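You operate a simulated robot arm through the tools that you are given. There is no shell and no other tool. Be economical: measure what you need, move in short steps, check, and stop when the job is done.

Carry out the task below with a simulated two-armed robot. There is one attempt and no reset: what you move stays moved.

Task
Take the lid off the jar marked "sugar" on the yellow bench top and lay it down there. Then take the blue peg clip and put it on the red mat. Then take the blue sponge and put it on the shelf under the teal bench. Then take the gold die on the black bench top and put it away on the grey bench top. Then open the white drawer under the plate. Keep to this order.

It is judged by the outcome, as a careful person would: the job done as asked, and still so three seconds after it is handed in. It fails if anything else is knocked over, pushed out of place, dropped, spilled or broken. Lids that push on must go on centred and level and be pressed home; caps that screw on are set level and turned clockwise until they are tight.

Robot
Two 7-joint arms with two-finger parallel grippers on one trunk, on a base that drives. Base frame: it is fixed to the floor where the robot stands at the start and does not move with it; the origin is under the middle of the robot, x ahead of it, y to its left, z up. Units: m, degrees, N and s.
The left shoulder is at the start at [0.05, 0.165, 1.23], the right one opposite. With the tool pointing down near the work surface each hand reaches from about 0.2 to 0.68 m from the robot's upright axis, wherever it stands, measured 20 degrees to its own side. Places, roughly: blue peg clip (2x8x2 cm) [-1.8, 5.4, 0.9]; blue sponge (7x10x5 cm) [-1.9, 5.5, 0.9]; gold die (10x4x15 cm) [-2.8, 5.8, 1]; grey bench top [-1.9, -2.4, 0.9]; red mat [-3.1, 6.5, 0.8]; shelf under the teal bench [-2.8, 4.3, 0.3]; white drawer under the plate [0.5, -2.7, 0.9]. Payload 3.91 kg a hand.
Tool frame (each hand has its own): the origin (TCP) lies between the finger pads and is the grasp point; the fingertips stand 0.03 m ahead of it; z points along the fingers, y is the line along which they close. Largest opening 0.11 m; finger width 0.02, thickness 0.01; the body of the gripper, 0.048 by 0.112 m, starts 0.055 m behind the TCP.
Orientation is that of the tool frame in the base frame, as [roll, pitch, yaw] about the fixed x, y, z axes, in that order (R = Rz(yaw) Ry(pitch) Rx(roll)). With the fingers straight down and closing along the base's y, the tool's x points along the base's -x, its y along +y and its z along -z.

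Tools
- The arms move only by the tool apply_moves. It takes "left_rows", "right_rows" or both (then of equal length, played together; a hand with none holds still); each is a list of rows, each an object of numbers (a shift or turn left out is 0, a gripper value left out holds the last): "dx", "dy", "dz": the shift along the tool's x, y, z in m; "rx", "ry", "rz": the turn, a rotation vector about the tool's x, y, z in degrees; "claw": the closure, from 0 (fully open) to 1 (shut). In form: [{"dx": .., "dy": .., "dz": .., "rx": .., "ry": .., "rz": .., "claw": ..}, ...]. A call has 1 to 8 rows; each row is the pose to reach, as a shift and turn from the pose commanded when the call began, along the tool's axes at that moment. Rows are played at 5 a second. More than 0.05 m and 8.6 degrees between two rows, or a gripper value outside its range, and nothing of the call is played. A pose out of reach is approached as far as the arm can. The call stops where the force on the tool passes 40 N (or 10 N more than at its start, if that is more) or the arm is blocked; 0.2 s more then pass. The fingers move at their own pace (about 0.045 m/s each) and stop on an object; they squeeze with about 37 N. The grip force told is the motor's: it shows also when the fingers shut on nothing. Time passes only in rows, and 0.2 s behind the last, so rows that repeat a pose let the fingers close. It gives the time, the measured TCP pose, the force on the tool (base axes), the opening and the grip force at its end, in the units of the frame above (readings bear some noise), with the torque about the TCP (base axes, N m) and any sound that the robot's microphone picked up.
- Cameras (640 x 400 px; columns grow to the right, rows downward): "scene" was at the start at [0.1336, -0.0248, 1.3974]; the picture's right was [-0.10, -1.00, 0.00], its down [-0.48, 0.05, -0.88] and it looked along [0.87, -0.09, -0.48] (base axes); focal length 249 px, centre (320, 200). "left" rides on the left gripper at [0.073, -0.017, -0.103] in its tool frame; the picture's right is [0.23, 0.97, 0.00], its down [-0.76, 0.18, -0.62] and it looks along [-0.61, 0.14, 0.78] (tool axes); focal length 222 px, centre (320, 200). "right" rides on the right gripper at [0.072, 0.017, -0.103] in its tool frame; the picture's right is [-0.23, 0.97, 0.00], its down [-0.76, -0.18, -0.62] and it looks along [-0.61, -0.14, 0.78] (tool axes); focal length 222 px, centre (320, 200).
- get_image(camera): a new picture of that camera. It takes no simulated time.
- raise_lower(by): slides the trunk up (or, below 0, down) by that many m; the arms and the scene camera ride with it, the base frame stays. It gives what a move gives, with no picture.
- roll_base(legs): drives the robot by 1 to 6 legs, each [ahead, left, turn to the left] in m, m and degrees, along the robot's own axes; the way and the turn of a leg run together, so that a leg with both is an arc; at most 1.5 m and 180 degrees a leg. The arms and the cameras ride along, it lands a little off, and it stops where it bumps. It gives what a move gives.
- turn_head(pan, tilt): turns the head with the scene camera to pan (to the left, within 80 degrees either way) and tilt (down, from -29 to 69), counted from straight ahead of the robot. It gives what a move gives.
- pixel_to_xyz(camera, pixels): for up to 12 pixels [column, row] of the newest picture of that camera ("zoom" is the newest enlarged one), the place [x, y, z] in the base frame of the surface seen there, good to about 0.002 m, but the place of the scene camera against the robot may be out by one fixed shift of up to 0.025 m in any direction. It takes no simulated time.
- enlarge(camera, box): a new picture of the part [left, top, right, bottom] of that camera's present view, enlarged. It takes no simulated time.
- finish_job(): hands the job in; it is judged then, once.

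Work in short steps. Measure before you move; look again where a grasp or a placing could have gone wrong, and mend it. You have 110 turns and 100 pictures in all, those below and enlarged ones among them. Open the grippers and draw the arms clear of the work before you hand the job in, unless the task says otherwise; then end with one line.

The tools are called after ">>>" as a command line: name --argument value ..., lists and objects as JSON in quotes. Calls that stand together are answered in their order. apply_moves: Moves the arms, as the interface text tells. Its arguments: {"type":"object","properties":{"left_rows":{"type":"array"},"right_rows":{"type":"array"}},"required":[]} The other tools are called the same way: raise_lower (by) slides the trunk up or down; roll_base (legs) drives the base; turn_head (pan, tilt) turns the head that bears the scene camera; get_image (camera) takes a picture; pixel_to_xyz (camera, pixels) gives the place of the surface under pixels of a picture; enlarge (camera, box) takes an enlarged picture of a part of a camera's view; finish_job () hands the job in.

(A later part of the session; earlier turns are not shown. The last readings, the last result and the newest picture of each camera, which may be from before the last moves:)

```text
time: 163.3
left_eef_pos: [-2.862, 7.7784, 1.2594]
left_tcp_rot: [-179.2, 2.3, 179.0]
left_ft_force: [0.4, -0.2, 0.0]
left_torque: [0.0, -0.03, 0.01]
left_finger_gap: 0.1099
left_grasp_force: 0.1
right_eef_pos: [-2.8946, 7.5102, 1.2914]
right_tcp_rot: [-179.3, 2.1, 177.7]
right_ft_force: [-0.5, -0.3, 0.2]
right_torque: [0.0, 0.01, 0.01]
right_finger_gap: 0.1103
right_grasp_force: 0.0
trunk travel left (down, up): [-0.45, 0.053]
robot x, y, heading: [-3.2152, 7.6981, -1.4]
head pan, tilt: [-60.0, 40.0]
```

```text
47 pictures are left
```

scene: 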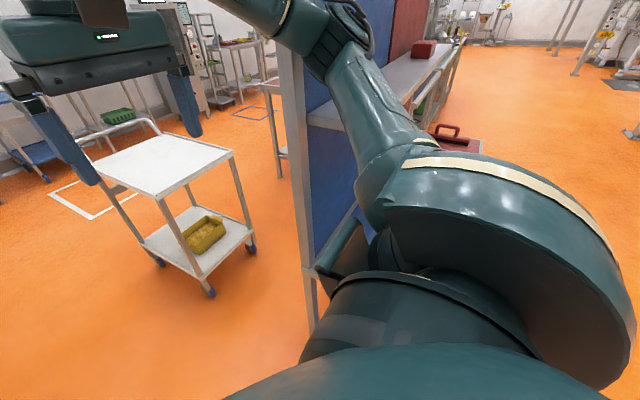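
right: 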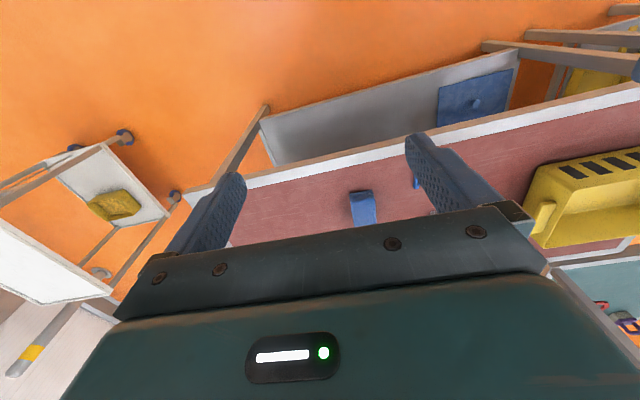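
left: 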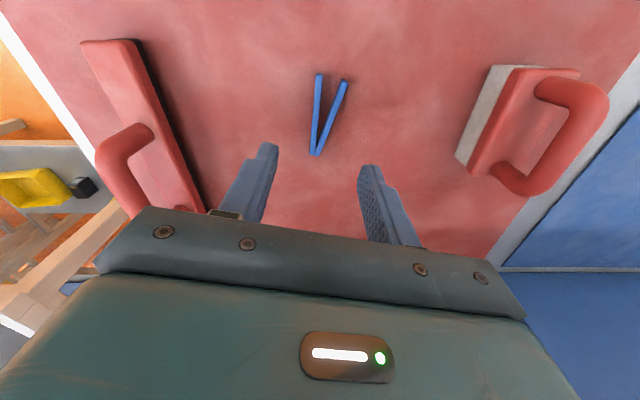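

I measure how near the board post and the right arm parts are.

>>> pixel_to_xyz --camera "scene" --pixels '[[300, 200], [312, 290], [340, 245], [325, 270], [360, 195], [305, 120], [600, 240], [400, 190], [360, 130], [345, 210], [560, 330], [330, 200]]'

>>> enlarge --camera "scene" --box '[260, 100, 460, 340]'

```text
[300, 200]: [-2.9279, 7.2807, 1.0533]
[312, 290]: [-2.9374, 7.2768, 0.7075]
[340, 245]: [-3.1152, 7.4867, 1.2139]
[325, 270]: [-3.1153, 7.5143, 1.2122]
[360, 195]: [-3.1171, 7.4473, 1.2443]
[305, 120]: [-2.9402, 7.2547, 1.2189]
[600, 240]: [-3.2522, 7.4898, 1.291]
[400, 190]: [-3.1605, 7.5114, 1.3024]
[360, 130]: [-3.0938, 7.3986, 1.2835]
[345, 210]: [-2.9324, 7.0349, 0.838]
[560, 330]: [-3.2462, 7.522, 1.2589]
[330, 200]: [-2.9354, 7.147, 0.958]
```

```text
1.67 times, centred on (360, 220) of scene
```

zoom: 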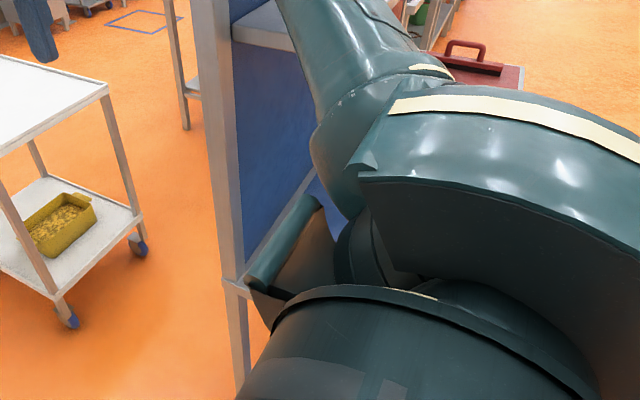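

The right elbow seems to have met the board's end post. I back straight off 0.3 m and re-centre further from the board (y ≈ 7.83; the bollard is only ~0.9 m high, below the arms), then look at the board.

>>> roll_base --legs '[[-0.35, 0, 0]]'

>>> turn_head --pan -40 --tilt 30

>>> get_image --camera "scene"

```text
time: 165.6
left_eef_pos: [-3.1723, 7.7756, 1.2456]
left_tcp_rot: [-179.8, 0.2, 179.5]
left_ft_force: [-0.1, 0.0, 0.2]
left_torque: [0.05, -0.02, -0.03]
left_finger_gap: 0.11
left_grasp_force: 0.0
right_eef_pos: [-3.2001, 7.5068, 1.2759]
right_tcp_rot: [179.9, -0.5, 178.1]
right_ft_force: [0.0, -0.3, -0.1]
right_torque: [-0.01, 0.0, -0.02]
right_finger_gap: 0.11
right_grasp_force: 0.0
trunk travel left (down, up): [-0.45, 0.053]
robot x, y, heading: [-3.5658, 7.7071, -1.0]
head pan, tilt: [-60.0, 40.0]
```

```text
time: 166.4
left_eef_pos: [-3.1721, 7.7746, 1.2452]
left_tcp_rot: [-179.9, 0.1, 179.4]
left_ft_force: [-0.4, -0.2, -0.6]
left_torque: [0.01, 0.0, -0.01]
left_finger_gap: 0.1098
left_grasp_force: 0.0
right_eef_pos: [-3.2003, 7.5067, 1.275]
right_tcp_rot: [180.0, -0.5, 178.1]
right_ft_force: [0.3, -0.6, -0.6]
right_torque: [0.02, -0.01, -0.02]
right_finger_gap: 0.1101
right_grasp_force: 0.0
trunk travel left (down, up): [-0.45, 0.053]
robot x, y, heading: [-3.5652, 7.7089, -1.1]
head pan, tilt: [-40.0, 30.0]
```

```text
45 pictures are left
```

scene: 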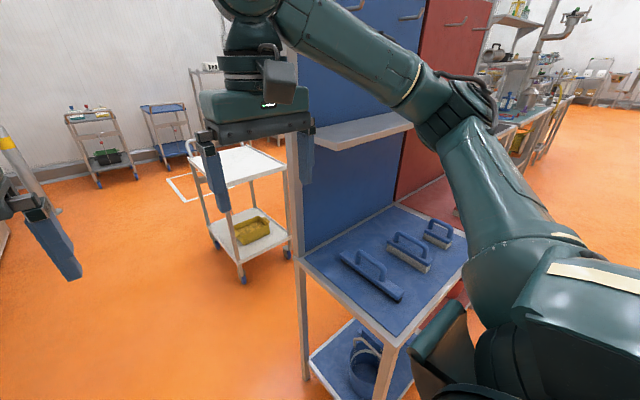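

The station is intact. I shift left 0.13 m, straighten the heading and drive east again.

>>> roll_base --legs '[[0, 0.13, 1.1], [1.4, 0, 0], [1.3, 0, 0]]'

```text
time: 180.5
left_eef_pos: [-0.457, 7.8516, 1.2461]
left_tcp_rot: [-180.0, 0.0, 178.3]
left_ft_force: [0.3, 0.0, -0.5]
left_torque: [0.01, 0.0, 0.02]
left_finger_gap: 0.11
left_grasp_force: 0.0
right_eef_pos: [-0.4907, 7.5842, 1.2749]
right_tcp_rot: [179.8, -0.5, 176.9]
right_ft_force: [0.3, -0.7, 0.4]
right_torque: [-0.01, 0.03, -0.01]
right_finger_gap: 0.1099
right_grasp_force: 0.2
trunk travel left (down, up): [-0.45, 0.053]
robot x, y, heading: [-0.8474, 7.7873, -1.9]
head pan, tilt: [-40.0, 30.0]
```

Through. Now I strafe to y ≈ 5.48, turn to face the maroon bench and approach the sponge.

>>> roll_base --legs '[[0, -1.2, 1.9], [0, -1.1, 0], [0, 0, 180], [0.38, 0, 0]]'

>>> turn_head --pan 0 --tilt 35

>>> get_image --camera "scene"

```text
time: 201.3
left_eef_pos: [-1.6628, 5.4014, 1.2462]
left_tcp_rot: [-179.8, 0.1, -2.5]
left_ft_force: [-0.5, -0.4, 0.1]
left_torque: [-0.04, -0.02, 0.0]
left_finger_gap: 0.1097
left_grasp_force: 0.1
right_eef_pos: [-1.6251, 5.6709, 1.2755]
right_tcp_rot: [179.8, -0.6, -3.8]
right_ft_force: [-0.5, 0.0, 0.3]
right_torque: [0.03, 0.0, 0.02]
right_finger_gap: 0.1101
right_grasp_force: 0.1
trunk travel left (down, up): [-0.45, 0.053]
robot x, y, heading: [-1.2668, 5.458, 177.1]
head pan, tilt: [-40.0, 30.0]
```

```text
time: 202.3
left_eef_pos: [-1.6639, 5.4025, 1.2466]
left_tcp_rot: [-180.0, 0.2, -2.3]
left_ft_force: [0.5, -0.1, 0.7]
left_torque: [-0.01, -0.03, -0.01]
left_finger_gap: 0.1099
left_grasp_force: 0.1
right_eef_pos: [-1.6255, 5.6705, 1.2749]
right_tcp_rot: [179.9, -0.5, -3.7]
right_ft_force: [0.3, -0.8, 0.1]
right_torque: [-0.04, 0.01, -0.01]
right_finger_gap: 0.11
right_grasp_force: 0.1
trunk travel left (down, up): [-0.45, 0.053]
robot x, y, heading: [-1.2683, 5.4627, 177.3]
head pan, tilt: [0.0, 35.0]
```

```text
44 pictures are left
```

scene: 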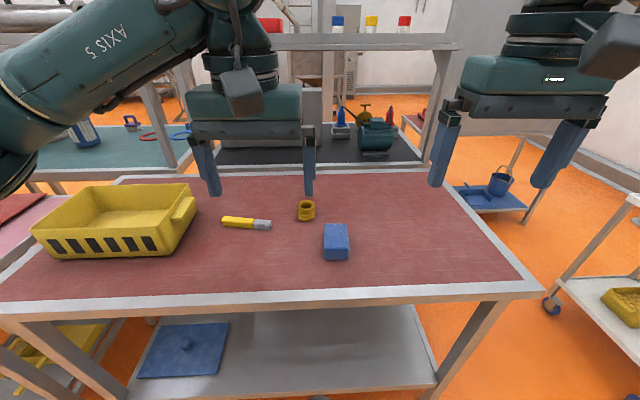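

Sponge at (337,240). I bring the right hand above it to measure.

>>> apply_moves --right_rows '[{"dx": -0.032, "dy": 0.028, "dz": 0.015}, {"dx": -0.064, "dy": 0.056, "dz": 0.03}, {"dx": -0.096, "dy": 0.084, "dz": 0.045}, {"dx": -0.128, "dy": 0.112, "dz": 0.06}, {"dx": -0.16, "dy": 0.14, "dz": 0.08}, {"dx": -0.19, "dy": 0.165, "dz": 0.1}, {"dx": -0.19, "dy": 0.165, "dz": 0.145}, {"dx": -0.19, "dy": 0.165, "dz": 0.145}]'

>>> get_image --camera "right"

```text
time: 204.1
left_eef_pos: [-1.6617, 5.4022, 1.2458]
left_tcp_rot: [-179.9, 0.2, -2.4]
left_ft_force: [-1.4, 0.8, 1.0]
left_torque: [0.02, 0.0, 0.02]
left_finger_gap: 0.1101
left_grasp_force: 0.1
right_eef_pos: [-1.8242, 5.5193, 1.1279]
right_tcp_rot: [179.8, -0.5, -3.7]
right_ft_force: [0.2, -0.9, -0.1]
right_torque: [0.02, 0.01, -0.02]
right_finger_gap: 0.1102
right_grasp_force: 0.0
trunk travel left (down, up): [-0.45, 0.053]
robot x, y, heading: [-1.2696, 5.4572, 177.3]
head pan, tilt: [0.0, 35.0]
```

```text
43 pictures are left
```

right: 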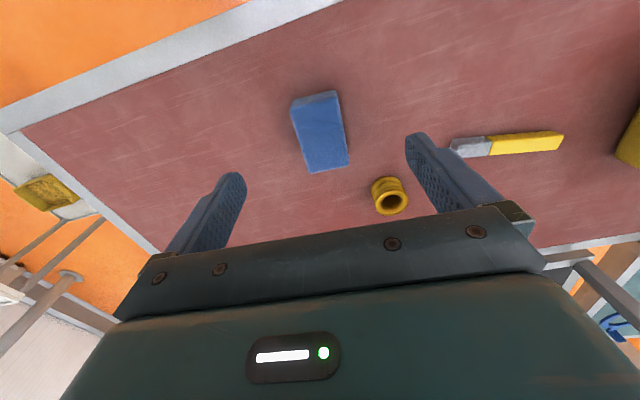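

>>> pixel_to_xyz --camera "right" --pixels '[[293, 105], [335, 93], [348, 163], [309, 171], [320, 130], [270, 130], [388, 195], [376, 190]]'

```text
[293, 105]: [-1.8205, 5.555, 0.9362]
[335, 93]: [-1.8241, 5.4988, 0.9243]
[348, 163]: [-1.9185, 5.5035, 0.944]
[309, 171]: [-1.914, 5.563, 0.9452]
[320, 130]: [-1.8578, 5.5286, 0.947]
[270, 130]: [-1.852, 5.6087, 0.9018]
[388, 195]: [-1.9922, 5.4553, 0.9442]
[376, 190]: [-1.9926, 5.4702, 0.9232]
```

Sponge spans x −1.92…−1.82, y 5.50…5.563, top 0.946. Because the shelf is low, I grasp it with the tool pitched 45° so the same pitch works for placing; I go to a pre-grasp pose first.

>>> apply_moves --right_rows '[{"dx": 0.0135, "dy": -0.003, "dz": 0.0, "ry": -7.5}, {"dx": 0.027, "dy": -0.006, "dz": 0.0, "ry": -15}, {"dx": 0.0405, "dy": -0.0088, "dz": 0.0, "ry": -22.5}, {"dx": 0.0405, "dy": -0.0088, "dz": 0.036, "ry": -30}, {"dx": 0.0405, "dy": -0.0088, "dz": 0.072, "ry": -37.5}, {"dx": 0.0405, "dy": -0.0088, "dz": 0.108, "ry": -45}, {"dx": 0.0405, "dy": -0.0088, "dz": 0.108, "ry": -45}]'

>>> get_image --camera "right"

```text
time: 205.7
left_eef_pos: [-1.6621, 5.4021, 1.2465]
left_tcp_rot: [-179.9, 0.0, -2.4]
left_ft_force: [0.8, -0.4, 0.1]
left_torque: [-0.02, -0.01, 0.01]
left_finger_gap: 0.1099
left_grasp_force: 0.1
right_eef_pos: [-1.782, 5.5221, 1.0225]
right_tcp_rot: [179.7, 44.6, -3.7]
right_ft_force: [0.4, -0.6, -0.2]
right_torque: [0.01, 0.01, -0.01]
right_finger_gap: 0.11
right_grasp_force: 0.1
trunk travel left (down, up): [-0.45, 0.053]
robot x, y, heading: [-1.2671, 5.4573, 177.3]
head pan, tilt: [0.0, 35.0]
```

```text
42 pictures are left
```

right: 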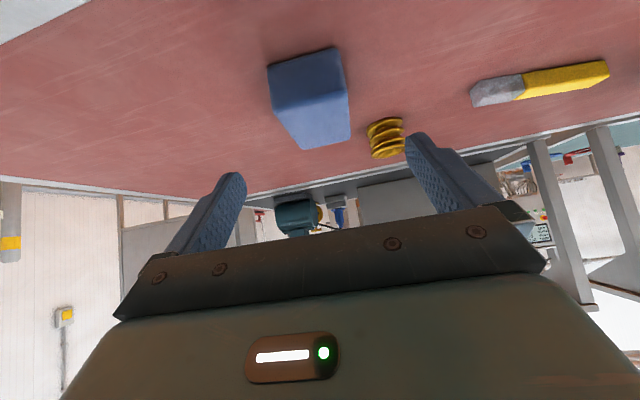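

Aligned; I advance 0.12 m along the tool with a 3 mm sideways correction, then close.

>>> apply_moves --right_rows '[{"dy": -0.003, "dz": 0.04}, {"dy": -0.003, "dz": 0.08}, {"dy": -0.003, "dz": 0.105}, {"dy": -0.003, "dz": 0.12}, {"dy": -0.003, "dz": 0.12, "claw": 1}, {"dy": -0.003, "dz": 0.12, "claw": 1}, {"dy": -0.003, "dz": 0.12, "claw": 1}, {"dy": -0.003, "dz": 0.12, "claw": 1}]'

>>> get_image --camera "right"

```text
time: 207.5
left_eef_pos: [-1.663, 5.4022, 1.2456]
left_tcp_rot: [-179.9, 0.3, -2.4]
left_ft_force: [-0.2, -1.2, -1.2]
left_torque: [0.01, -0.02, -0.04]
left_finger_gap: 0.1099
left_grasp_force: 0.0
right_eef_pos: [-1.8659, 5.5332, 0.9358]
right_tcp_rot: [180.0, 44.5, -3.8]
right_ft_force: [-0.6, -0.6, -0.1]
right_torque: [0.01, -0.02, 0.05]
right_finger_gap: 0.0631
right_grasp_force: 36.7
trunk travel left (down, up): [-0.45, 0.053]
robot x, y, heading: [-1.2672, 5.4568, 177.4]
head pan, tilt: [0.0, 35.0]
```

```text
41 pictures are left
```

right: 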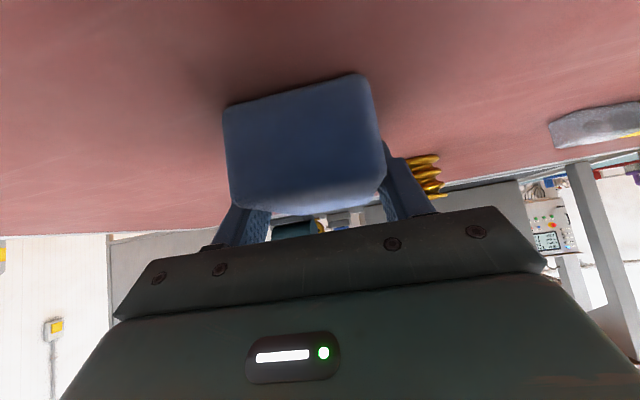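

Sponge gripped (0.063 m, 37 N). I lift it straight up, then tuck it back.

>>> apply_moves --right_rows '[{"dx": -0.028, "dz": -0.028}, {"dx": -0.056, "dz": -0.057}, {"dx": -0.084, "dz": -0.086}, {"dx": -0.09, "dy": -0.005, "dz": -0.13}, {"dx": -0.09, "dy": -0.01, "dz": -0.175}, {"dx": -0.09, "dy": -0.02, "dz": -0.22}, {"dx": -0.085, "dy": -0.03, "dz": -0.265}, {"dx": -0.08, "dy": -0.04, "dz": -0.31}]'

>>> turn_head --pan 45 --tilt 35

>>> get_image --camera "scene"

```text
time: 209.3
left_eef_pos: [-1.6616, 5.4009, 1.2468]
left_tcp_rot: [-179.9, 0.1, -2.5]
left_ft_force: [0.0, -0.7, -0.5]
left_torque: [0.03, 0.01, 0.0]
left_finger_gap: 0.1098
left_grasp_force: 0.0
right_eef_pos: [-1.7554, 5.561, 1.1588]
right_tcp_rot: [-179.6, 44.7, -3.8]
right_ft_force: [0.6, -0.9, -0.1]
right_torque: [-0.01, 0.0, 0.01]
right_finger_gap: 0.063
right_grasp_force: 37.5
right hand out of reach, approached as far as the arm can: row 7, 8
trunk travel left (down, up): [-0.45, 0.053]
robot x, y, heading: [-1.2698, 5.4558, 177.5]
head pan, tilt: [0.0, 35.0]
```

```text
time: 210.5
left_eef_pos: [-1.6626, 5.403, 1.245]
left_tcp_rot: [-179.8, 0.1, -2.4]
left_ft_force: [-0.6, -0.5, -0.6]
left_torque: [-0.01, 0.0, 0.01]
left_finger_gap: 0.1097
left_grasp_force: 0.1
right_eef_pos: [-1.7561, 5.5612, 1.1583]
right_tcp_rot: [-179.7, 44.6, -3.7]
right_ft_force: [0.3, 0.7, 0.3]
right_torque: [0.02, 0.04, 0.0]
right_finger_gap: 0.063
right_grasp_force: 36.9
trunk travel left (down, up): [-0.45, 0.053]
robot x, y, heading: [-1.2671, 5.4604, 177.1]
head pan, tilt: [45.0, 35.0]
```

```text
40 pictures are left
```

scene: 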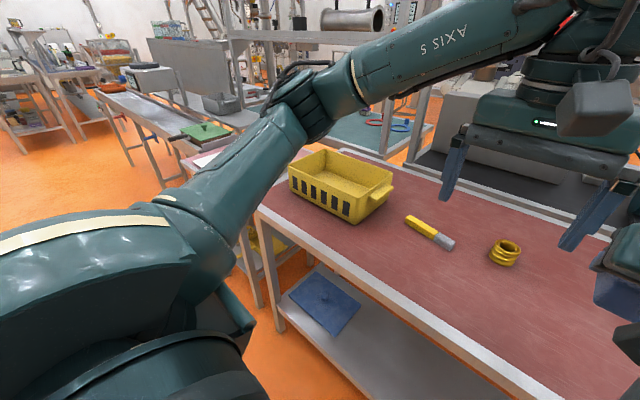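

With the sponge held, I drive the same way round: back off, strafe to y ≈ 7.84, checking the pose before the passage.

>>> roll_base --legs '[[-0.4, 0, 2.8], [0, -1.2, 0], [0, -1.18, 0]]'

```text
time: 224.3
left_eef_pos: [-1.2196, 7.7669, 1.2464]
left_tcp_rot: [-179.9, 0.2, -1.2]
left_ft_force: [-0.3, 0.3, -0.5]
left_torque: [0.0, -0.01, -0.01]
left_finger_gap: 0.1101
left_grasp_force: 0.1
right_eef_pos: [-1.3156, 7.9238, 1.158]
right_tcp_rot: [-179.7, 44.7, -2.8]
right_ft_force: [-0.2, -0.4, -0.6]
right_torque: [0.04, 0.01, -0.03]
right_finger_gap: 0.0634
right_grasp_force: 36.8
trunk travel left (down, up): [-0.45, 0.053]
robot x, y, heading: [-0.8288, 7.8305, 178.3]
head pan, tilt: [45.0, 35.0]
```

Pose is good (y 7.83). I straighten and take the first stretch west.

>>> roll_base --legs '[[0, -0.01, 1.7], [1.45, 0, 0]]'

```text
time: 232.0
left_eef_pos: [-2.6954, 7.7481, 1.2456]
left_tcp_rot: [-179.9, 0.0, 1.2]
left_ft_force: [0.5, 0.0, 0.5]
left_torque: [0.04, 0.01, 0.03]
left_finger_gap: 0.11
left_grasp_force: 0.0
right_eef_pos: [-2.7975, 7.9005, 1.1578]
right_tcp_rot: [-179.6, 44.7, -0.3]
right_ft_force: [-0.2, -0.4, -1.1]
right_torque: [0.0, 0.04, -0.03]
right_finger_gap: 0.063
right_grasp_force: 36.6
trunk travel left (down, up): [-0.45, 0.053]
robot x, y, heading: [-2.3021, 7.8272, -179.4]
head pan, tilt: [45.0, 35.0]
```

Clear so far; I continue through and then turn to face −y down the west aisle.

>>> roll_base --legs '[[1.45, 0, -0.6], [0.4, 0, 0], [0, 0, 90]]'

>>> turn_head --pan 20 --tilt 20

>>> get_image --camera "scene"

```text
time: 244.9
left_eef_pos: [-4.0352, 7.406, 1.2467]
left_tcp_rot: [-179.9, 0.2, 91.3]
left_ft_force: [-0.3, -0.4, -0.5]
left_torque: [0.04, -0.03, -0.01]
left_finger_gap: 0.1099
left_grasp_force: 0.1
right_eef_pos: [-4.1858, 7.302, 1.1562]
right_tcp_rot: [-179.6, 44.7, 89.9]
right_ft_force: [0.3, -0.2, -0.1]
right_torque: [0.0, 0.01, 0.03]
right_finger_gap: 0.0627
right_grasp_force: 37.0
trunk travel left (down, up): [-0.45, 0.053]
robot x, y, heading: [-4.1116, 7.7943, -88.8]
head pan, tilt: [45.0, 35.0]
```

```text
time: 245.8
left_eef_pos: [-4.0352, 7.4052, 1.2465]
left_tcp_rot: [-179.9, 0.2, 91.3]
left_ft_force: [0.4, -0.8, 0.0]
left_torque: [0.02, 0.01, 0.01]
left_finger_gap: 0.1101
left_grasp_force: 0.0
right_eef_pos: [-4.1875, 7.3013, 1.1568]
right_tcp_rot: [-179.4, 44.7, 90.0]
right_ft_force: [-0.2, -0.5, 0.0]
right_torque: [-0.01, -0.02, 0.03]
right_finger_gap: 0.0631
right_grasp_force: 37.0
trunk travel left (down, up): [-0.45, 0.053]
robot x, y, heading: [-4.1161, 7.7945, -88.5]
head pan, tilt: [20.0, 20.0]
```

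```text
39 pictures are left
```

scene: 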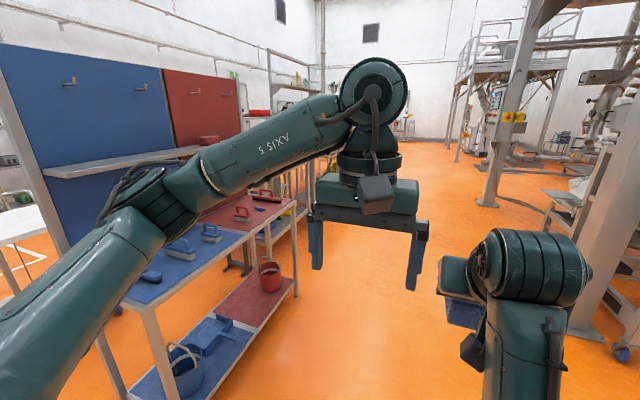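

I check the distances of the frame on the right and the aisle ahead.

>>> pixel_to_xyz --camera "scene" --pixels '[[590, 300], [615, 345], [487, 200], [400, 330], [295, 285], [550, 215], [330, 180]]'

>>> roll_base --legs '[[1.2, 0.0, -1.3]]'

>>> get_image --camera "scene"

```text
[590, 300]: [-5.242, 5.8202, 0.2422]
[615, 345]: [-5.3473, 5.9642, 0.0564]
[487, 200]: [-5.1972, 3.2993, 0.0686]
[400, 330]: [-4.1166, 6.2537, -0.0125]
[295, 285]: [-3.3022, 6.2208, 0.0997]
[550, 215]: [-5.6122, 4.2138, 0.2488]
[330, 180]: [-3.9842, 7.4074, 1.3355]
```

```text
time: 251.8
left_eef_pos: [-4.031, 6.2327, 1.2466]
left_tcp_rot: [-179.9, 0.2, 90.4]
left_ft_force: [-0.8, -0.2, 0.1]
left_torque: [0.01, 0.02, 0.02]
left_finger_gap: 0.1101
left_grasp_force: 0.0
right_eef_pos: [-4.1869, 6.1313, 1.1574]
right_tcp_rot: [-179.7, 44.6, 89.0]
right_ft_force: [0.0, 0.5, 0.1]
right_torque: [-0.03, -0.01, 0.01]
right_finger_gap: 0.063
right_grasp_force: 37.5
trunk travel left (down, up): [-0.45, 0.053]
robot x, y, heading: [-4.1057, 6.6229, -89.9]
head pan, tilt: [20.0, 20.0]
```

```text
38 pictures are left
```

scene: 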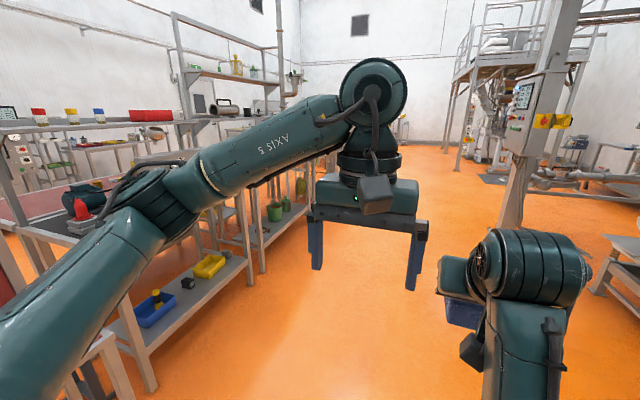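

Aisle is free. I go on to y ≈ 4.4 and turn to face the teal bench.

>>> roll_base --legs '[[1.15, 0, 0], [1.1, 0, 0], [0, 0, 90]]'

>>> turn_head --pan 0 --tilt 35

>>> get_image --camera "scene"

```text
time: 266.6
left_eef_pos: [-3.7294, 4.4606, 1.2455]
left_tcp_rot: [-179.8, 0.2, 180.0]
left_ft_force: [0.0, -1.2, -0.5]
left_torque: [0.0, 0.03, 0.01]
left_finger_gap: 0.1101
left_grasp_force: 0.1
right_eef_pos: [-3.6292, 4.3047, 1.1568]
right_tcp_rot: [-179.6, 44.8, 178.5]
right_ft_force: [-0.7, 0.1, -0.2]
right_torque: [0.01, 0.03, 0.02]
right_finger_gap: 0.0632
right_grasp_force: 37.2
trunk travel left (down, up): [-0.45, 0.053]
robot x, y, heading: [-4.1213, 4.3874, -0.3]
head pan, tilt: [20.0, 20.0]
```

```text
time: 267.4
left_eef_pos: [-3.7284, 4.4602, 1.2462]
left_tcp_rot: [-179.9, 0.2, 179.9]
left_ft_force: [0.2, 0.1, -0.7]
left_torque: [-0.01, -0.04, -0.02]
left_finger_gap: 0.1102
left_grasp_force: 0.0
right_eef_pos: [-3.6287, 4.3042, 1.1577]
right_tcp_rot: [-179.5, 44.6, 178.5]
right_ft_force: [0.8, -0.8, -0.3]
right_torque: [0.0, -0.03, 0.02]
right_finger_gap: 0.0633
right_grasp_force: 37.3
trunk travel left (down, up): [-0.45, 0.053]
robot x, y, heading: [-4.1203, 4.3851, -0.4]
head pan, tilt: [0.0, 35.0]
```

```text
37 pictures are left
```

scene: 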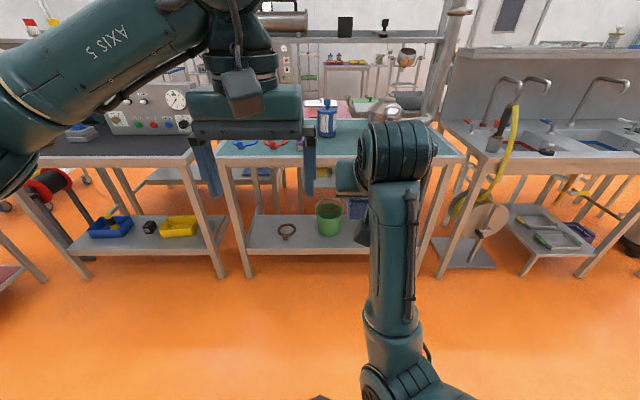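

The teal bench's shelf shows at (300,235) with a ring clamp and a green bucket on it. I measure it and look behind my arm's shadow with the left camera too.

>>> pixel_to_xyz --camera "scene" --pixels '[[265, 240], [287, 231], [305, 242], [328, 238], [300, 250], [260, 222], [242, 165], [300, 165], [345, 243], [247, 270], [427, 265], [400, 243]]'

>>> enlarge --camera "scene" --box '[210, 130, 450, 280]'

```text
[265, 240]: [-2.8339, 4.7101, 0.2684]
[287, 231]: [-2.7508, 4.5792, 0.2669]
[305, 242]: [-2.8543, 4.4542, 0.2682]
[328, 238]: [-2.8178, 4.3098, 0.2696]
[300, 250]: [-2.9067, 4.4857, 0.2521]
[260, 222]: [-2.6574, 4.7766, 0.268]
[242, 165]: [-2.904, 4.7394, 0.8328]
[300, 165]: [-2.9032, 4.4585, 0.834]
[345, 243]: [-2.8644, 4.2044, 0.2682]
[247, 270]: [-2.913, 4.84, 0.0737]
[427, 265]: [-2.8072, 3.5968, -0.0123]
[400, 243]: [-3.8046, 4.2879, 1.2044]
```

```text
2.67 times, centred on (330, 205) of scene
```

zoom: 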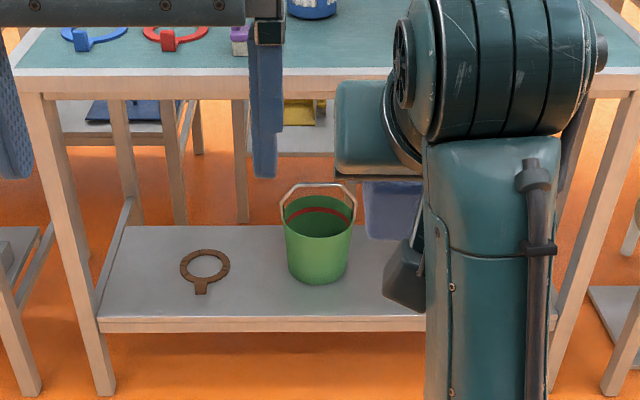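

The shelf is at z ≈ 0.28, front edge x −2.90; free room should be right of the bucket near y 4.05. I lower the trunk, pull the left arm aside, and drive closer, then look.

>>> raise_lower --by -0.44

>>> apply_moves --left_rows '[{"dx": 0.01, "dy": 0.04}, {"dx": 0.02, "dy": 0.08}, {"dx": 0.03, "dy": 0.12}, {"dx": 0.04, "dy": 0.15}]'

>>> roll_base --legs '[[0.62, -0.2, 0.4]]'

>>> get_image --camera "right"

>>> get_image --camera "scene"

```text
refused: -0.44 is not a number from -0.4 to 0.4
```

```text
time: 268.4
left_eef_pos: [-3.7657, 4.6094, 1.2448]
left_tcp_rot: [-179.9, 0.2, 180.0]
left_ft_force: [0.1, 0.6, -0.2]
left_torque: [-0.02, 0.02, 0.01]
left_finger_gap: 0.1101
left_grasp_force: 0.0
right_eef_pos: [-3.6295, 4.3051, 1.1579]
right_tcp_rot: [-179.5, 44.7, 178.5]
right_ft_force: [0.2, 0.1, -0.9]
right_torque: [0.0, 0.01, 0.01]
right_finger_gap: 0.063
right_grasp_force: 37.5
trunk travel left (down, up): [-0.45, 0.053]
robot x, y, heading: [-4.1134, 4.3871, -0.2]
head pan, tilt: [0.0, 35.0]
```

```text
time: 272.1
left_eef_pos: [-3.1378, 4.4073, 1.2441]
left_tcp_rot: [-179.8, 0.0, -179.8]
left_ft_force: [0.0, -0.1, -0.5]
left_torque: [0.0, 0.02, -0.01]
left_finger_gap: 0.1099
left_grasp_force: 0.1
right_eef_pos: [-2.9984, 4.1055, 1.1573]
right_tcp_rot: [-179.6, 44.6, 178.9]
right_ft_force: [-0.7, -0.3, -0.6]
right_torque: [0.0, -0.03, 0.04]
right_finger_gap: 0.063
right_grasp_force: 36.8
trunk travel left (down, up): [-0.45, 0.053]
robot x, y, heading: [-3.489, 4.1848, -0.2]
head pan, tilt: [0.0, 35.0]
```

```text
35 pictures are left
```

right: 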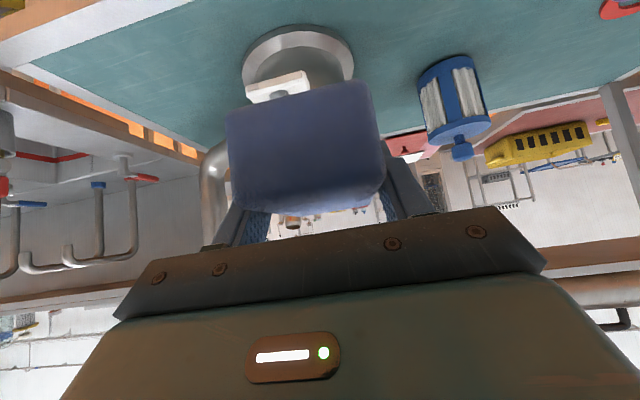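

```text
34 pictures are left
```

scene: 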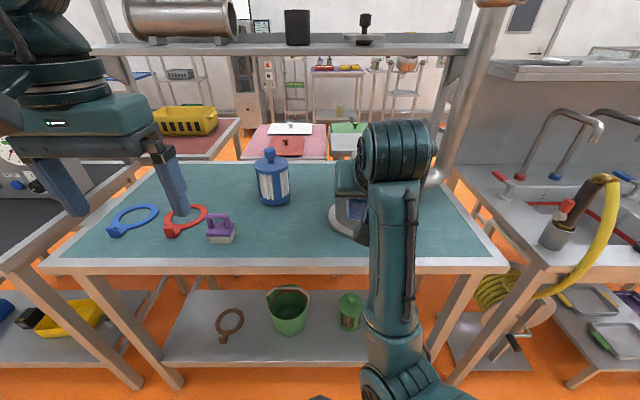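

Another green object stands right of the bucket. I measure positions on the shelf to choose the free spot.

>>> pixel_to_xyz --camera "scene" --pixels '[[230, 318], [222, 340], [288, 330], [270, 315], [306, 315], [350, 325], [338, 310], [260, 350], [320, 350], [180, 355], [190, 310], [350, 262]]'

>>> roll_base --legs '[[-0.15, 0, 0.2]]'

>>> raise_lower --by -0.4

>>> turn_head --pan 0 --tilt 30

>>> get_image --camera "scene"

```text
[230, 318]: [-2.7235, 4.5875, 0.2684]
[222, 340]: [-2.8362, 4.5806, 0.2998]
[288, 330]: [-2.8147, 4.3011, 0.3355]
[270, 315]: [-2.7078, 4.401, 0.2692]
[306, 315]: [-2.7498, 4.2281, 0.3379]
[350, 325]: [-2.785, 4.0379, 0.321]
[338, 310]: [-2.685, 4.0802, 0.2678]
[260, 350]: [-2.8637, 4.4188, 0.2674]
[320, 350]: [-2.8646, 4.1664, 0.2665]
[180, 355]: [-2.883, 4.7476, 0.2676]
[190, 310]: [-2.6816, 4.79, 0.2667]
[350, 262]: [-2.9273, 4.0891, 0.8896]
```

```text
time: 273.5
left_eef_pos: [-3.2883, 4.4099, 1.2442]
left_tcp_rot: [-179.9, 0.2, -179.6]
left_ft_force: [0.3, 0.0, 0.1]
left_torque: [-0.01, -0.05, 0.0]
left_finger_gap: 0.1102
left_grasp_force: 0.1
right_eef_pos: [-3.1472, 4.107, 1.1567]
right_tcp_rot: [-179.5, 44.7, 179.1]
right_ft_force: [-1.0, 0.2, -0.2]
right_torque: [-0.03, 0.02, 0.02]
right_finger_gap: 0.0631
right_grasp_force: 36.8
trunk travel left (down, up): [-0.45, 0.053]
robot x, y, heading: [-3.6386, 4.1845, 0.1]
head pan, tilt: [0.0, 35.0]
```

```text
time: 277.3
left_eef_pos: [-3.2878, 4.4092, 0.8446]
left_tcp_rot: [-179.9, 0.3, -179.7]
left_ft_force: [0.2, 0.5, 0.6]
left_torque: [-0.01, 0.0, 0.04]
left_finger_gap: 0.1099
left_grasp_force: 0.0
right_eef_pos: [-3.1481, 4.1045, 0.7568]
right_tcp_rot: [-179.5, 44.6, 179.0]
right_ft_force: [-0.3, 0.0, -0.6]
right_torque: [-0.01, 0.03, 0.02]
right_finger_gap: 0.0633
right_grasp_force: 37.5
trunk travel left (down, up): [-0.05, 0.453]
robot x, y, heading: [-3.6412, 4.1815, 0.0]
head pan, tilt: [0.0, 35.0]
```

```text
time: 278.0
left_eef_pos: [-3.2881, 4.4102, 0.8427]
left_tcp_rot: [-179.9, 0.3, -179.7]
left_ft_force: [-0.1, -0.2, 0.0]
left_torque: [0.01, -0.02, 0.01]
left_finger_gap: 0.1102
left_grasp_force: 0.0
right_eef_pos: [-3.1473, 4.1044, 0.757]
right_tcp_rot: [-179.4, 44.6, 179.1]
right_ft_force: [-0.6, 0.2, 0.1]
right_torque: [-0.01, 0.03, 0.0]
right_finger_gap: 0.063
right_grasp_force: 37.4
trunk travel left (down, up): [-0.05, 0.453]
robot x, y, heading: [-3.6391, 4.1841, 0.0]
head pan, tilt: [0.0, 30.0]
```

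```text
33 pictures are left
```

scene: 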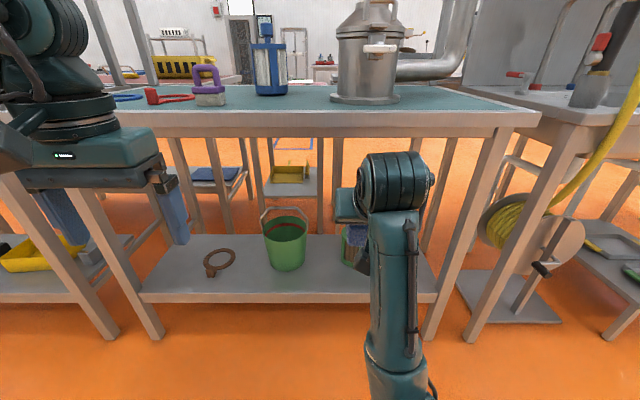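

Free spot: the front strip near y 4.17 between the bucket (edge y 4.23) and the green pot (y ≤ 4.10), both set further back. I lower the right hand outside the bench and align it in y.

>>> apply_moves --right_rows '[{"dx": 0.03, "dy": 0.008, "dz": 0.03}, {"dx": 0.06, "dy": 0.016, "dz": 0.06}, {"dx": 0.09, "dy": 0.025, "dz": 0.09}, {"dx": 0.12, "dy": 0.033, "dz": 0.12}, {"dx": 0.15, "dy": 0.041, "dz": 0.15}, {"dx": 0.18, "dy": 0.049, "dz": 0.18}, {"dx": 0.21, "dy": 0.058, "dz": 0.21}, {"dx": 0.24, "dy": 0.066, "dz": 0.24}]'

>>> get_image --camera "right"

>>> get_image --camera "scene"

```text
time: 278.6
left_eef_pos: [-3.2932, 4.409, 0.8483]
left_tcp_rot: [-179.9, 0.6, -179.5]
left_ft_force: [0.3, 0.1, -0.4]
left_torque: [0.01, 0.0, -0.03]
left_finger_gap: 0.11
left_grasp_force: 0.0
right_eef_pos: [-3.1288, 4.1315, 0.7815]
right_tcp_rot: [177.9, 57.9, 177.7]
right_ft_force: [-0.5, -0.1, -0.6]
right_torque: [-0.01, 0.03, 0.0]
right_finger_gap: 0.0631
right_grasp_force: 37.8
trunk travel left (down, up): [-0.05, 0.453]
robot x, y, heading: [-3.6372, 4.1821, -0.0]
head pan, tilt: [0.0, 30.0]
stopped in row 3 (right hand): the arm was blocked; the commanded pose is now the measured one
```

```text
32 pictures are left
```

right: 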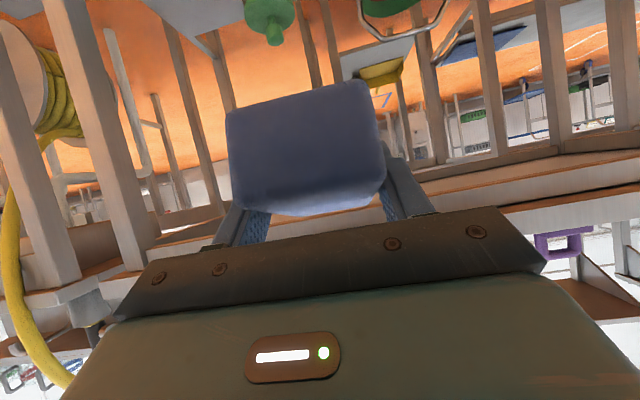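

```text
31 pictures are left
```

scene: 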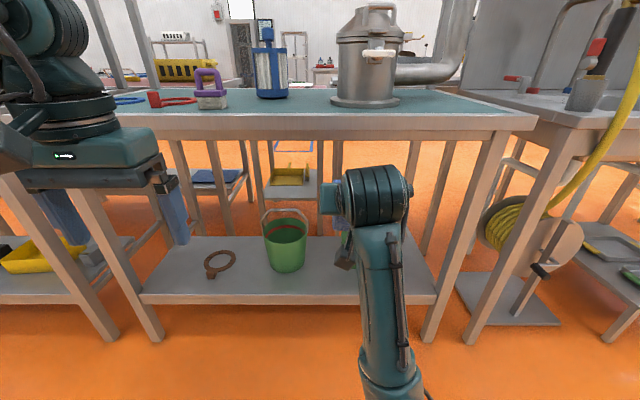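

The arm met its own base (elbow low); nothing else touched. I back the robot 0.17 m off, and reach farther forward before going down, so the arm straightens.

>>> roll_base --legs '[[-0.17, 0, 0]]'

>>> apply_moves --right_rows '[{"dx": -0.027, "dz": 0.041}, {"dx": -0.053, "dy": 0.006, "dz": 0.08, "ry": 2.2}, {"dx": -0.0505, "dy": 0.012, "dz": 0.124, "ry": 4.4}, {"dx": -0.03, "dy": 0.018, "dz": 0.165, "ry": 6.6}, {"dx": -0.0014, "dy": 0.024, "dz": 0.198, "ry": 8.8}, {"dx": 0.034, "dy": 0.03, "dz": 0.227, "ry": 11}, {"dx": 0.034, "dy": 0.036, "dz": 0.227, "ry": 13.3}]'

>>> get_image --camera "scene"

```text
time: 280.1
left_eef_pos: [-3.4619, 4.4097, 0.8476]
left_tcp_rot: [-179.9, 0.7, -179.6]
left_ft_force: [-0.2, -0.7, -0.8]
left_torque: [0.01, 0.01, 0.0]
left_finger_gap: 0.1102
left_grasp_force: 0.1
right_eef_pos: [-3.2997, 4.1313, 0.7826]
right_tcp_rot: [177.9, 58.1, 177.5]
right_ft_force: [0.4, 0.5, -0.2]
right_torque: [-0.01, 0.02, -0.01]
right_finger_gap: 0.0628
right_grasp_force: 37.1
trunk travel left (down, up): [-0.05, 0.453]
robot x, y, heading: [-3.8118, 4.1859, 0.0]
head pan, tilt: [0.0, 30.0]
```

```text
time: 281.7
left_eef_pos: [-3.4561, 4.4085, 0.8442]
left_tcp_rot: [-179.9, 0.1, -179.7]
left_ft_force: [-0.2, 0.5, -0.6]
left_torque: [0.01, 0.0, -0.02]
left_finger_gap: 0.1099
left_grasp_force: 0.1
right_eef_pos: [-3.1211, 4.1697, 0.6247]
right_tcp_rot: [178.1, 44.3, 178.0]
right_ft_force: [-0.1, 0.0, -0.9]
right_torque: [0.0, -0.04, -0.03]
right_finger_gap: 0.0629
right_grasp_force: 36.9
trunk travel left (down, up): [-0.05, 0.453]
robot x, y, heading: [-3.8084, 4.1851, 0.2]
head pan, tilt: [0.0, 30.0]
```

```text
30 pictures are left
```

scene: 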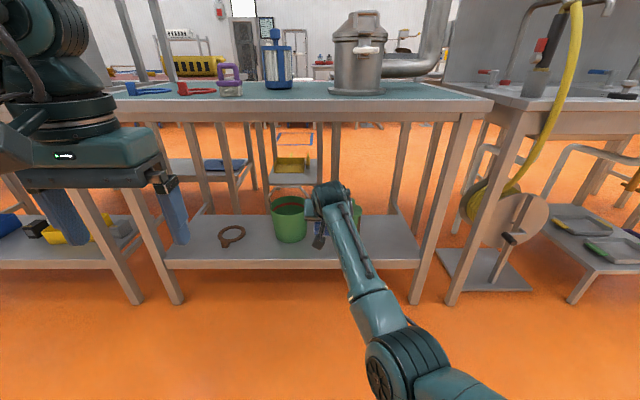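

Good. Now straight down 0.23 m in this extended pose.

>>> apply_moves --right_rows '[{"dx": 0.032, "dz": 0.033}, {"dx": 0.064, "dz": 0.066}, {"dx": 0.096, "dz": 0.099}, {"dx": 0.128, "dz": 0.132}, {"dx": 0.16, "dz": 0.165}, {"dx": 0.16, "dz": 0.165}]'

>>> get_image --camera "right"

```text
time: 283.1
left_eef_pos: [-3.458, 4.4079, 0.8442]
left_tcp_rot: [-179.8, 0.1, -179.8]
left_ft_force: [0.5, 0.5, 0.6]
left_torque: [0.0, 0.01, 0.01]
left_finger_gap: 0.1102
left_grasp_force: 0.2
right_eef_pos: [-3.126, 4.1634, 0.4097]
right_tcp_rot: [178.2, 44.3, 178.2]
right_ft_force: [-0.1, 0.0, -0.6]
right_torque: [0.0, -0.01, 0.0]
right_finger_gap: 0.0629
right_grasp_force: 36.9
right hand out of reach, approached as far as the arm can: row 5, 6
trunk travel left (down, up): [-0.05, 0.453]
robot x, y, heading: [-3.8091, 4.1884, 0.1]
head pan, tilt: [0.0, 30.0]
```

```text
29 pictures are left
```

right: 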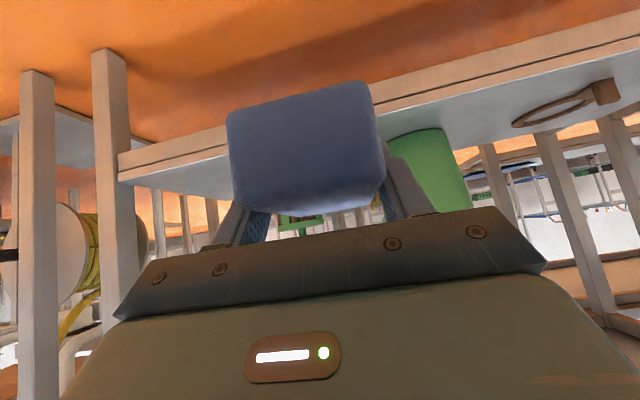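

At z 0.41 the arm nears its limit; I draw back 6 cm while lowering a bit more, and measure the shelf edge, bucket and pot from the hand camera.

>>> pixel_to_xyz --camera "right" --pixels '[[200, 147], [430, 100], [400, 150], [440, 150], [300, 222], [180, 180], [200, 180], [420, 135]]'

>>> apply_moves --right_rows '[{"dx": 0.03, "dz": -0.01}, {"dx": 0.064, "dz": -0.02}, {"dx": 0.08, "dz": -0.004}, {"dx": 0.08, "dz": -0.004}]'

```text
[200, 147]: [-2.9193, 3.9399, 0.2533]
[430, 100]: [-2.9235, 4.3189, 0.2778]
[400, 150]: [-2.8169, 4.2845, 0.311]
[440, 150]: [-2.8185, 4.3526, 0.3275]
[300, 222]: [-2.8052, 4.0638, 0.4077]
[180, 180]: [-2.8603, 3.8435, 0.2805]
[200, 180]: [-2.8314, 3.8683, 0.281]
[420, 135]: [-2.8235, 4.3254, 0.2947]
```

```text
time: 284.3
left_eef_pos: [-3.4585, 4.4093, 0.8424]
left_tcp_rot: [-179.8, 0.3, -179.8]
left_ft_force: [0.2, -0.2, 0.1]
left_torque: [-0.01, 0.02, 0.02]
left_finger_gap: 0.1102
left_grasp_force: 0.1
right_eef_pos: [-3.1589, 4.1627, 0.396]
right_tcp_rot: [178.0, 48.1, 178.0]
right_ft_force: [-0.8, -0.4, -0.5]
right_torque: [-0.03, 0.02, 0.01]
right_finger_gap: 0.0632
right_grasp_force: 36.9
trunk travel left (down, up): [-0.05, 0.453]
robot x, y, heading: [-3.8105, 4.1841, 0.0]
head pan, tilt: [0.0, 30.0]
stopped in row 4 (right hand): the arm was blocked; the commanded pose is now the measured one
```

Blocked again by the elbow. I look down at the arm to see what it touches.

>>> turn_head --pan -15 --tilt 65

>>> get_image --camera "scene"

```text
time: 285.3
left_eef_pos: [-3.4576, 4.4095, 0.8428]
left_tcp_rot: [-179.8, 0.1, -179.8]
left_ft_force: [0.2, -0.5, -1.0]
left_torque: [0.03, 0.0, -0.04]
left_finger_gap: 0.1101
left_grasp_force: 0.0
right_eef_pos: [-3.1589, 4.164, 0.3941]
right_tcp_rot: [178.1, 47.9, 177.9]
right_ft_force: [-0.2, -0.1, 0.3]
right_torque: [0.01, 0.03, -0.03]
right_finger_gap: 0.0632
right_grasp_force: 37.4
trunk travel left (down, up): [-0.05, 0.453]
robot x, y, heading: [-3.809, 4.1865, -0.0]
head pan, tilt: [-15.0, 65.0]
```

```text
28 pictures are left
```

scene: 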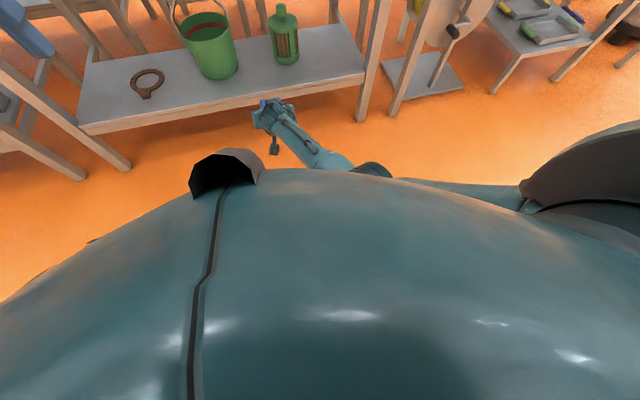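

The arm comes round the torso's right side, so a target further to the right should free the elbow. I lift a little, shift the robot 0.25 m left, and swing the hand 0.25 m right relative to it.

>>> apply_moves --right_rows '[{"dx": -0.028, "dz": -0.005, "ry": 2}, {"dx": -0.057, "dz": -0.011, "ry": 4}]'

>>> roll_base --legs '[[0, 0.25, 0]]'

>>> apply_moves --right_rows '[{"dy": -0.045}, {"dy": -0.09}, {"dy": -0.135}, {"dy": -0.18}, {"dy": -0.225}, {"dy": -0.245}, {"dx": 0.035, "dy": -0.245, "dz": 0.03}, {"dx": 0.065, "dy": -0.245, "dz": 0.06}]'

```text
time: 285.9
left_eef_pos: [-3.4563, 4.4086, 0.8438]
left_tcp_rot: [-179.9, 0.1, -179.8]
left_ft_force: [0.1, 0.6, 0.6]
left_torque: [-0.02, -0.02, -0.03]
left_finger_gap: 0.1098
left_grasp_force: 0.0
right_eef_pos: [-3.1318, 4.1621, 0.4376]
right_tcp_rot: [178.3, 43.3, 178.2]
right_ft_force: [-0.2, 0.1, -0.4]
right_torque: [0.01, 0.0, 0.01]
right_finger_gap: 0.0631
right_grasp_force: 37.6
trunk travel left (down, up): [-0.05, 0.453]
robot x, y, heading: [-3.8073, 4.1874, -0.3]
head pan, tilt: [-15.0, 65.0]
```

```text
time: 287.7
left_eef_pos: [-3.4562, 4.6576, 0.8419]
left_tcp_rot: [-179.9, 0.1, -179.7]
left_ft_force: [0.3, -0.4, 0.0]
left_torque: [0.03, 0.0, 0.0]
left_finger_gap: 0.1099
left_grasp_force: 0.0
right_eef_pos: [-3.1303, 4.4108, 0.4388]
right_tcp_rot: [178.2, 43.6, 178.0]
right_ft_force: [-0.7, -1.0, 0.0]
right_torque: [-0.01, 0.0, 0.02]
right_finger_gap: 0.0633
right_grasp_force: 36.5
trunk travel left (down, up): [-0.05, 0.453]
robot x, y, heading: [-3.8086, 4.4337, -0.3]
head pan, tilt: [-15.0, 65.0]
```

```text
time: 289.5
left_eef_pos: [-3.4566, 4.6581, 0.8438]
left_tcp_rot: [-179.9, 0.1, -179.7]
left_ft_force: [-0.3, 0.3, 0.1]
left_torque: [-0.05, -0.02, 0.0]
left_finger_gap: 0.11
left_grasp_force: 0.1
right_eef_pos: [-3.1392, 4.1681, 0.3447]
right_tcp_rot: [178.2, 43.7, 178.0]
right_ft_force: [-0.4, 0.6, -0.1]
right_torque: [-0.01, -0.02, -0.01]
right_finger_gap: 0.063
right_grasp_force: 37.1
trunk travel left (down, up): [-0.05, 0.453]
robot x, y, heading: [-3.8112, 4.4349, -0.4]
head pan, tilt: [-15.0, 65.0]
```

Now it reaches z 0.345 freely. I drive forward to carry the sponge over the shelf and check before the last part.

>>> roll_base --legs '[[0.2, 0, 0.3]]'

>>> get_image --camera "right"

>>> turn_head --pan -25 --tilt 45

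>>> get_image --camera "scene"

```text
time: 291.1
left_eef_pos: [-3.2551, 4.6595, 0.8439]
left_tcp_rot: [-179.9, 0.1, -179.5]
left_ft_force: [0.0, 0.7, -0.3]
left_torque: [0.02, -0.02, -0.01]
left_finger_gap: 0.11
left_grasp_force: 0.1
right_eef_pos: [-2.9375, 4.1717, 0.3445]
right_tcp_rot: [178.2, 43.5, 178.4]
right_ft_force: [0.2, -0.2, -0.2]
right_torque: [0.0, 0.01, -0.01]
right_finger_gap: 0.063
right_grasp_force: 36.6
trunk travel left (down, up): [-0.05, 0.453]
robot x, y, heading: [-3.6095, 4.4362, 0.1]
head pan, tilt: [-15.0, 65.0]
```

```text
27 pictures are left
```

right: 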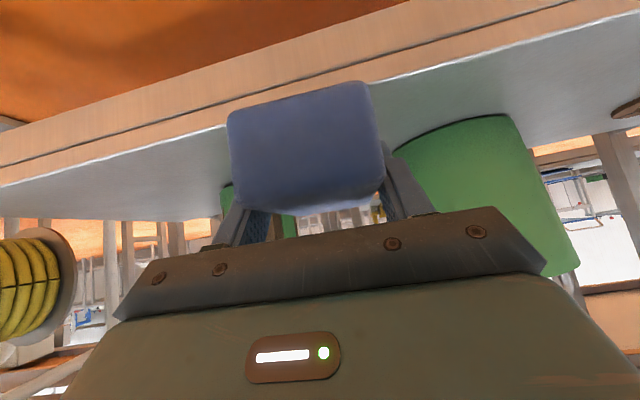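

```text
time: 292.0
left_eef_pos: [-3.2554, 4.659, 0.8436]
left_tcp_rot: [-179.9, 0.1, -179.5]
left_ft_force: [0.6, -0.3, 0.4]
left_torque: [0.0, 0.0, -0.01]
left_finger_gap: 0.11
left_grasp_force: 0.1
right_eef_pos: [-2.9375, 4.1726, 0.344]
right_tcp_rot: [178.1, 43.5, 178.3]
right_ft_force: [0.0, 0.1, 0.3]
right_torque: [-0.01, 0.02, -0.05]
right_finger_gap: 0.0631
right_grasp_force: 36.5
trunk travel left (down, up): [-0.05, 0.453]
robot x, y, heading: [-3.6075, 4.4372, 0.4]
head pan, tilt: [-25.0, 45.0]
```

```text
26 pictures are left
```

scene: 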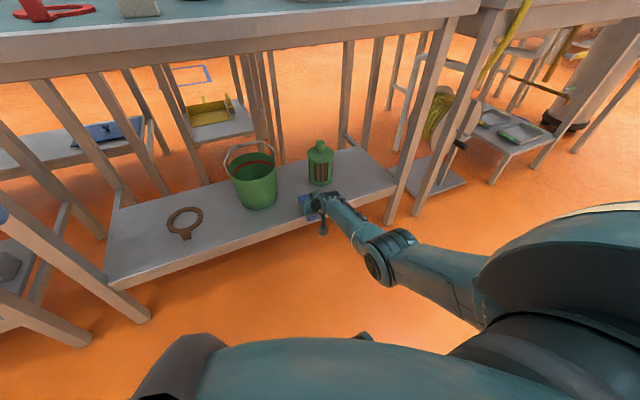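

I measure the bottle and bucket bases against the sponge before the last 8 cm.

>>> pixel_to_xyz --camera "scene" --pixels '[[258, 204], [277, 190], [320, 183], [309, 178], [332, 178], [302, 205], [290, 215], [345, 165], [365, 175], [297, 232]]'

>>> pixel_to_xyz --camera "right" --pixels '[[410, 140], [450, 130], [228, 195], [290, 225], [290, 120], [130, 140]]'

```text
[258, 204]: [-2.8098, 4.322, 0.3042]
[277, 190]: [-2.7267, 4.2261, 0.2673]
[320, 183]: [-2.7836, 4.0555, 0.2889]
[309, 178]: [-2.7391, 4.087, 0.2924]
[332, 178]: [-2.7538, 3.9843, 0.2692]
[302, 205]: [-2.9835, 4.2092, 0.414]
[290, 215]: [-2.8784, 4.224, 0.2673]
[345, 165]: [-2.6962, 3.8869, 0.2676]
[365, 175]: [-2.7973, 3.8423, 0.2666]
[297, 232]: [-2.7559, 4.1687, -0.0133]
```

```text
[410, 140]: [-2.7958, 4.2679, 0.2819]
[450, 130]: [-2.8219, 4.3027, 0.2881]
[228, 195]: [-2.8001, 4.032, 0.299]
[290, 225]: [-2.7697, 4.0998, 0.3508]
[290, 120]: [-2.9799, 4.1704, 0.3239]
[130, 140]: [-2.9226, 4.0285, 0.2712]
```

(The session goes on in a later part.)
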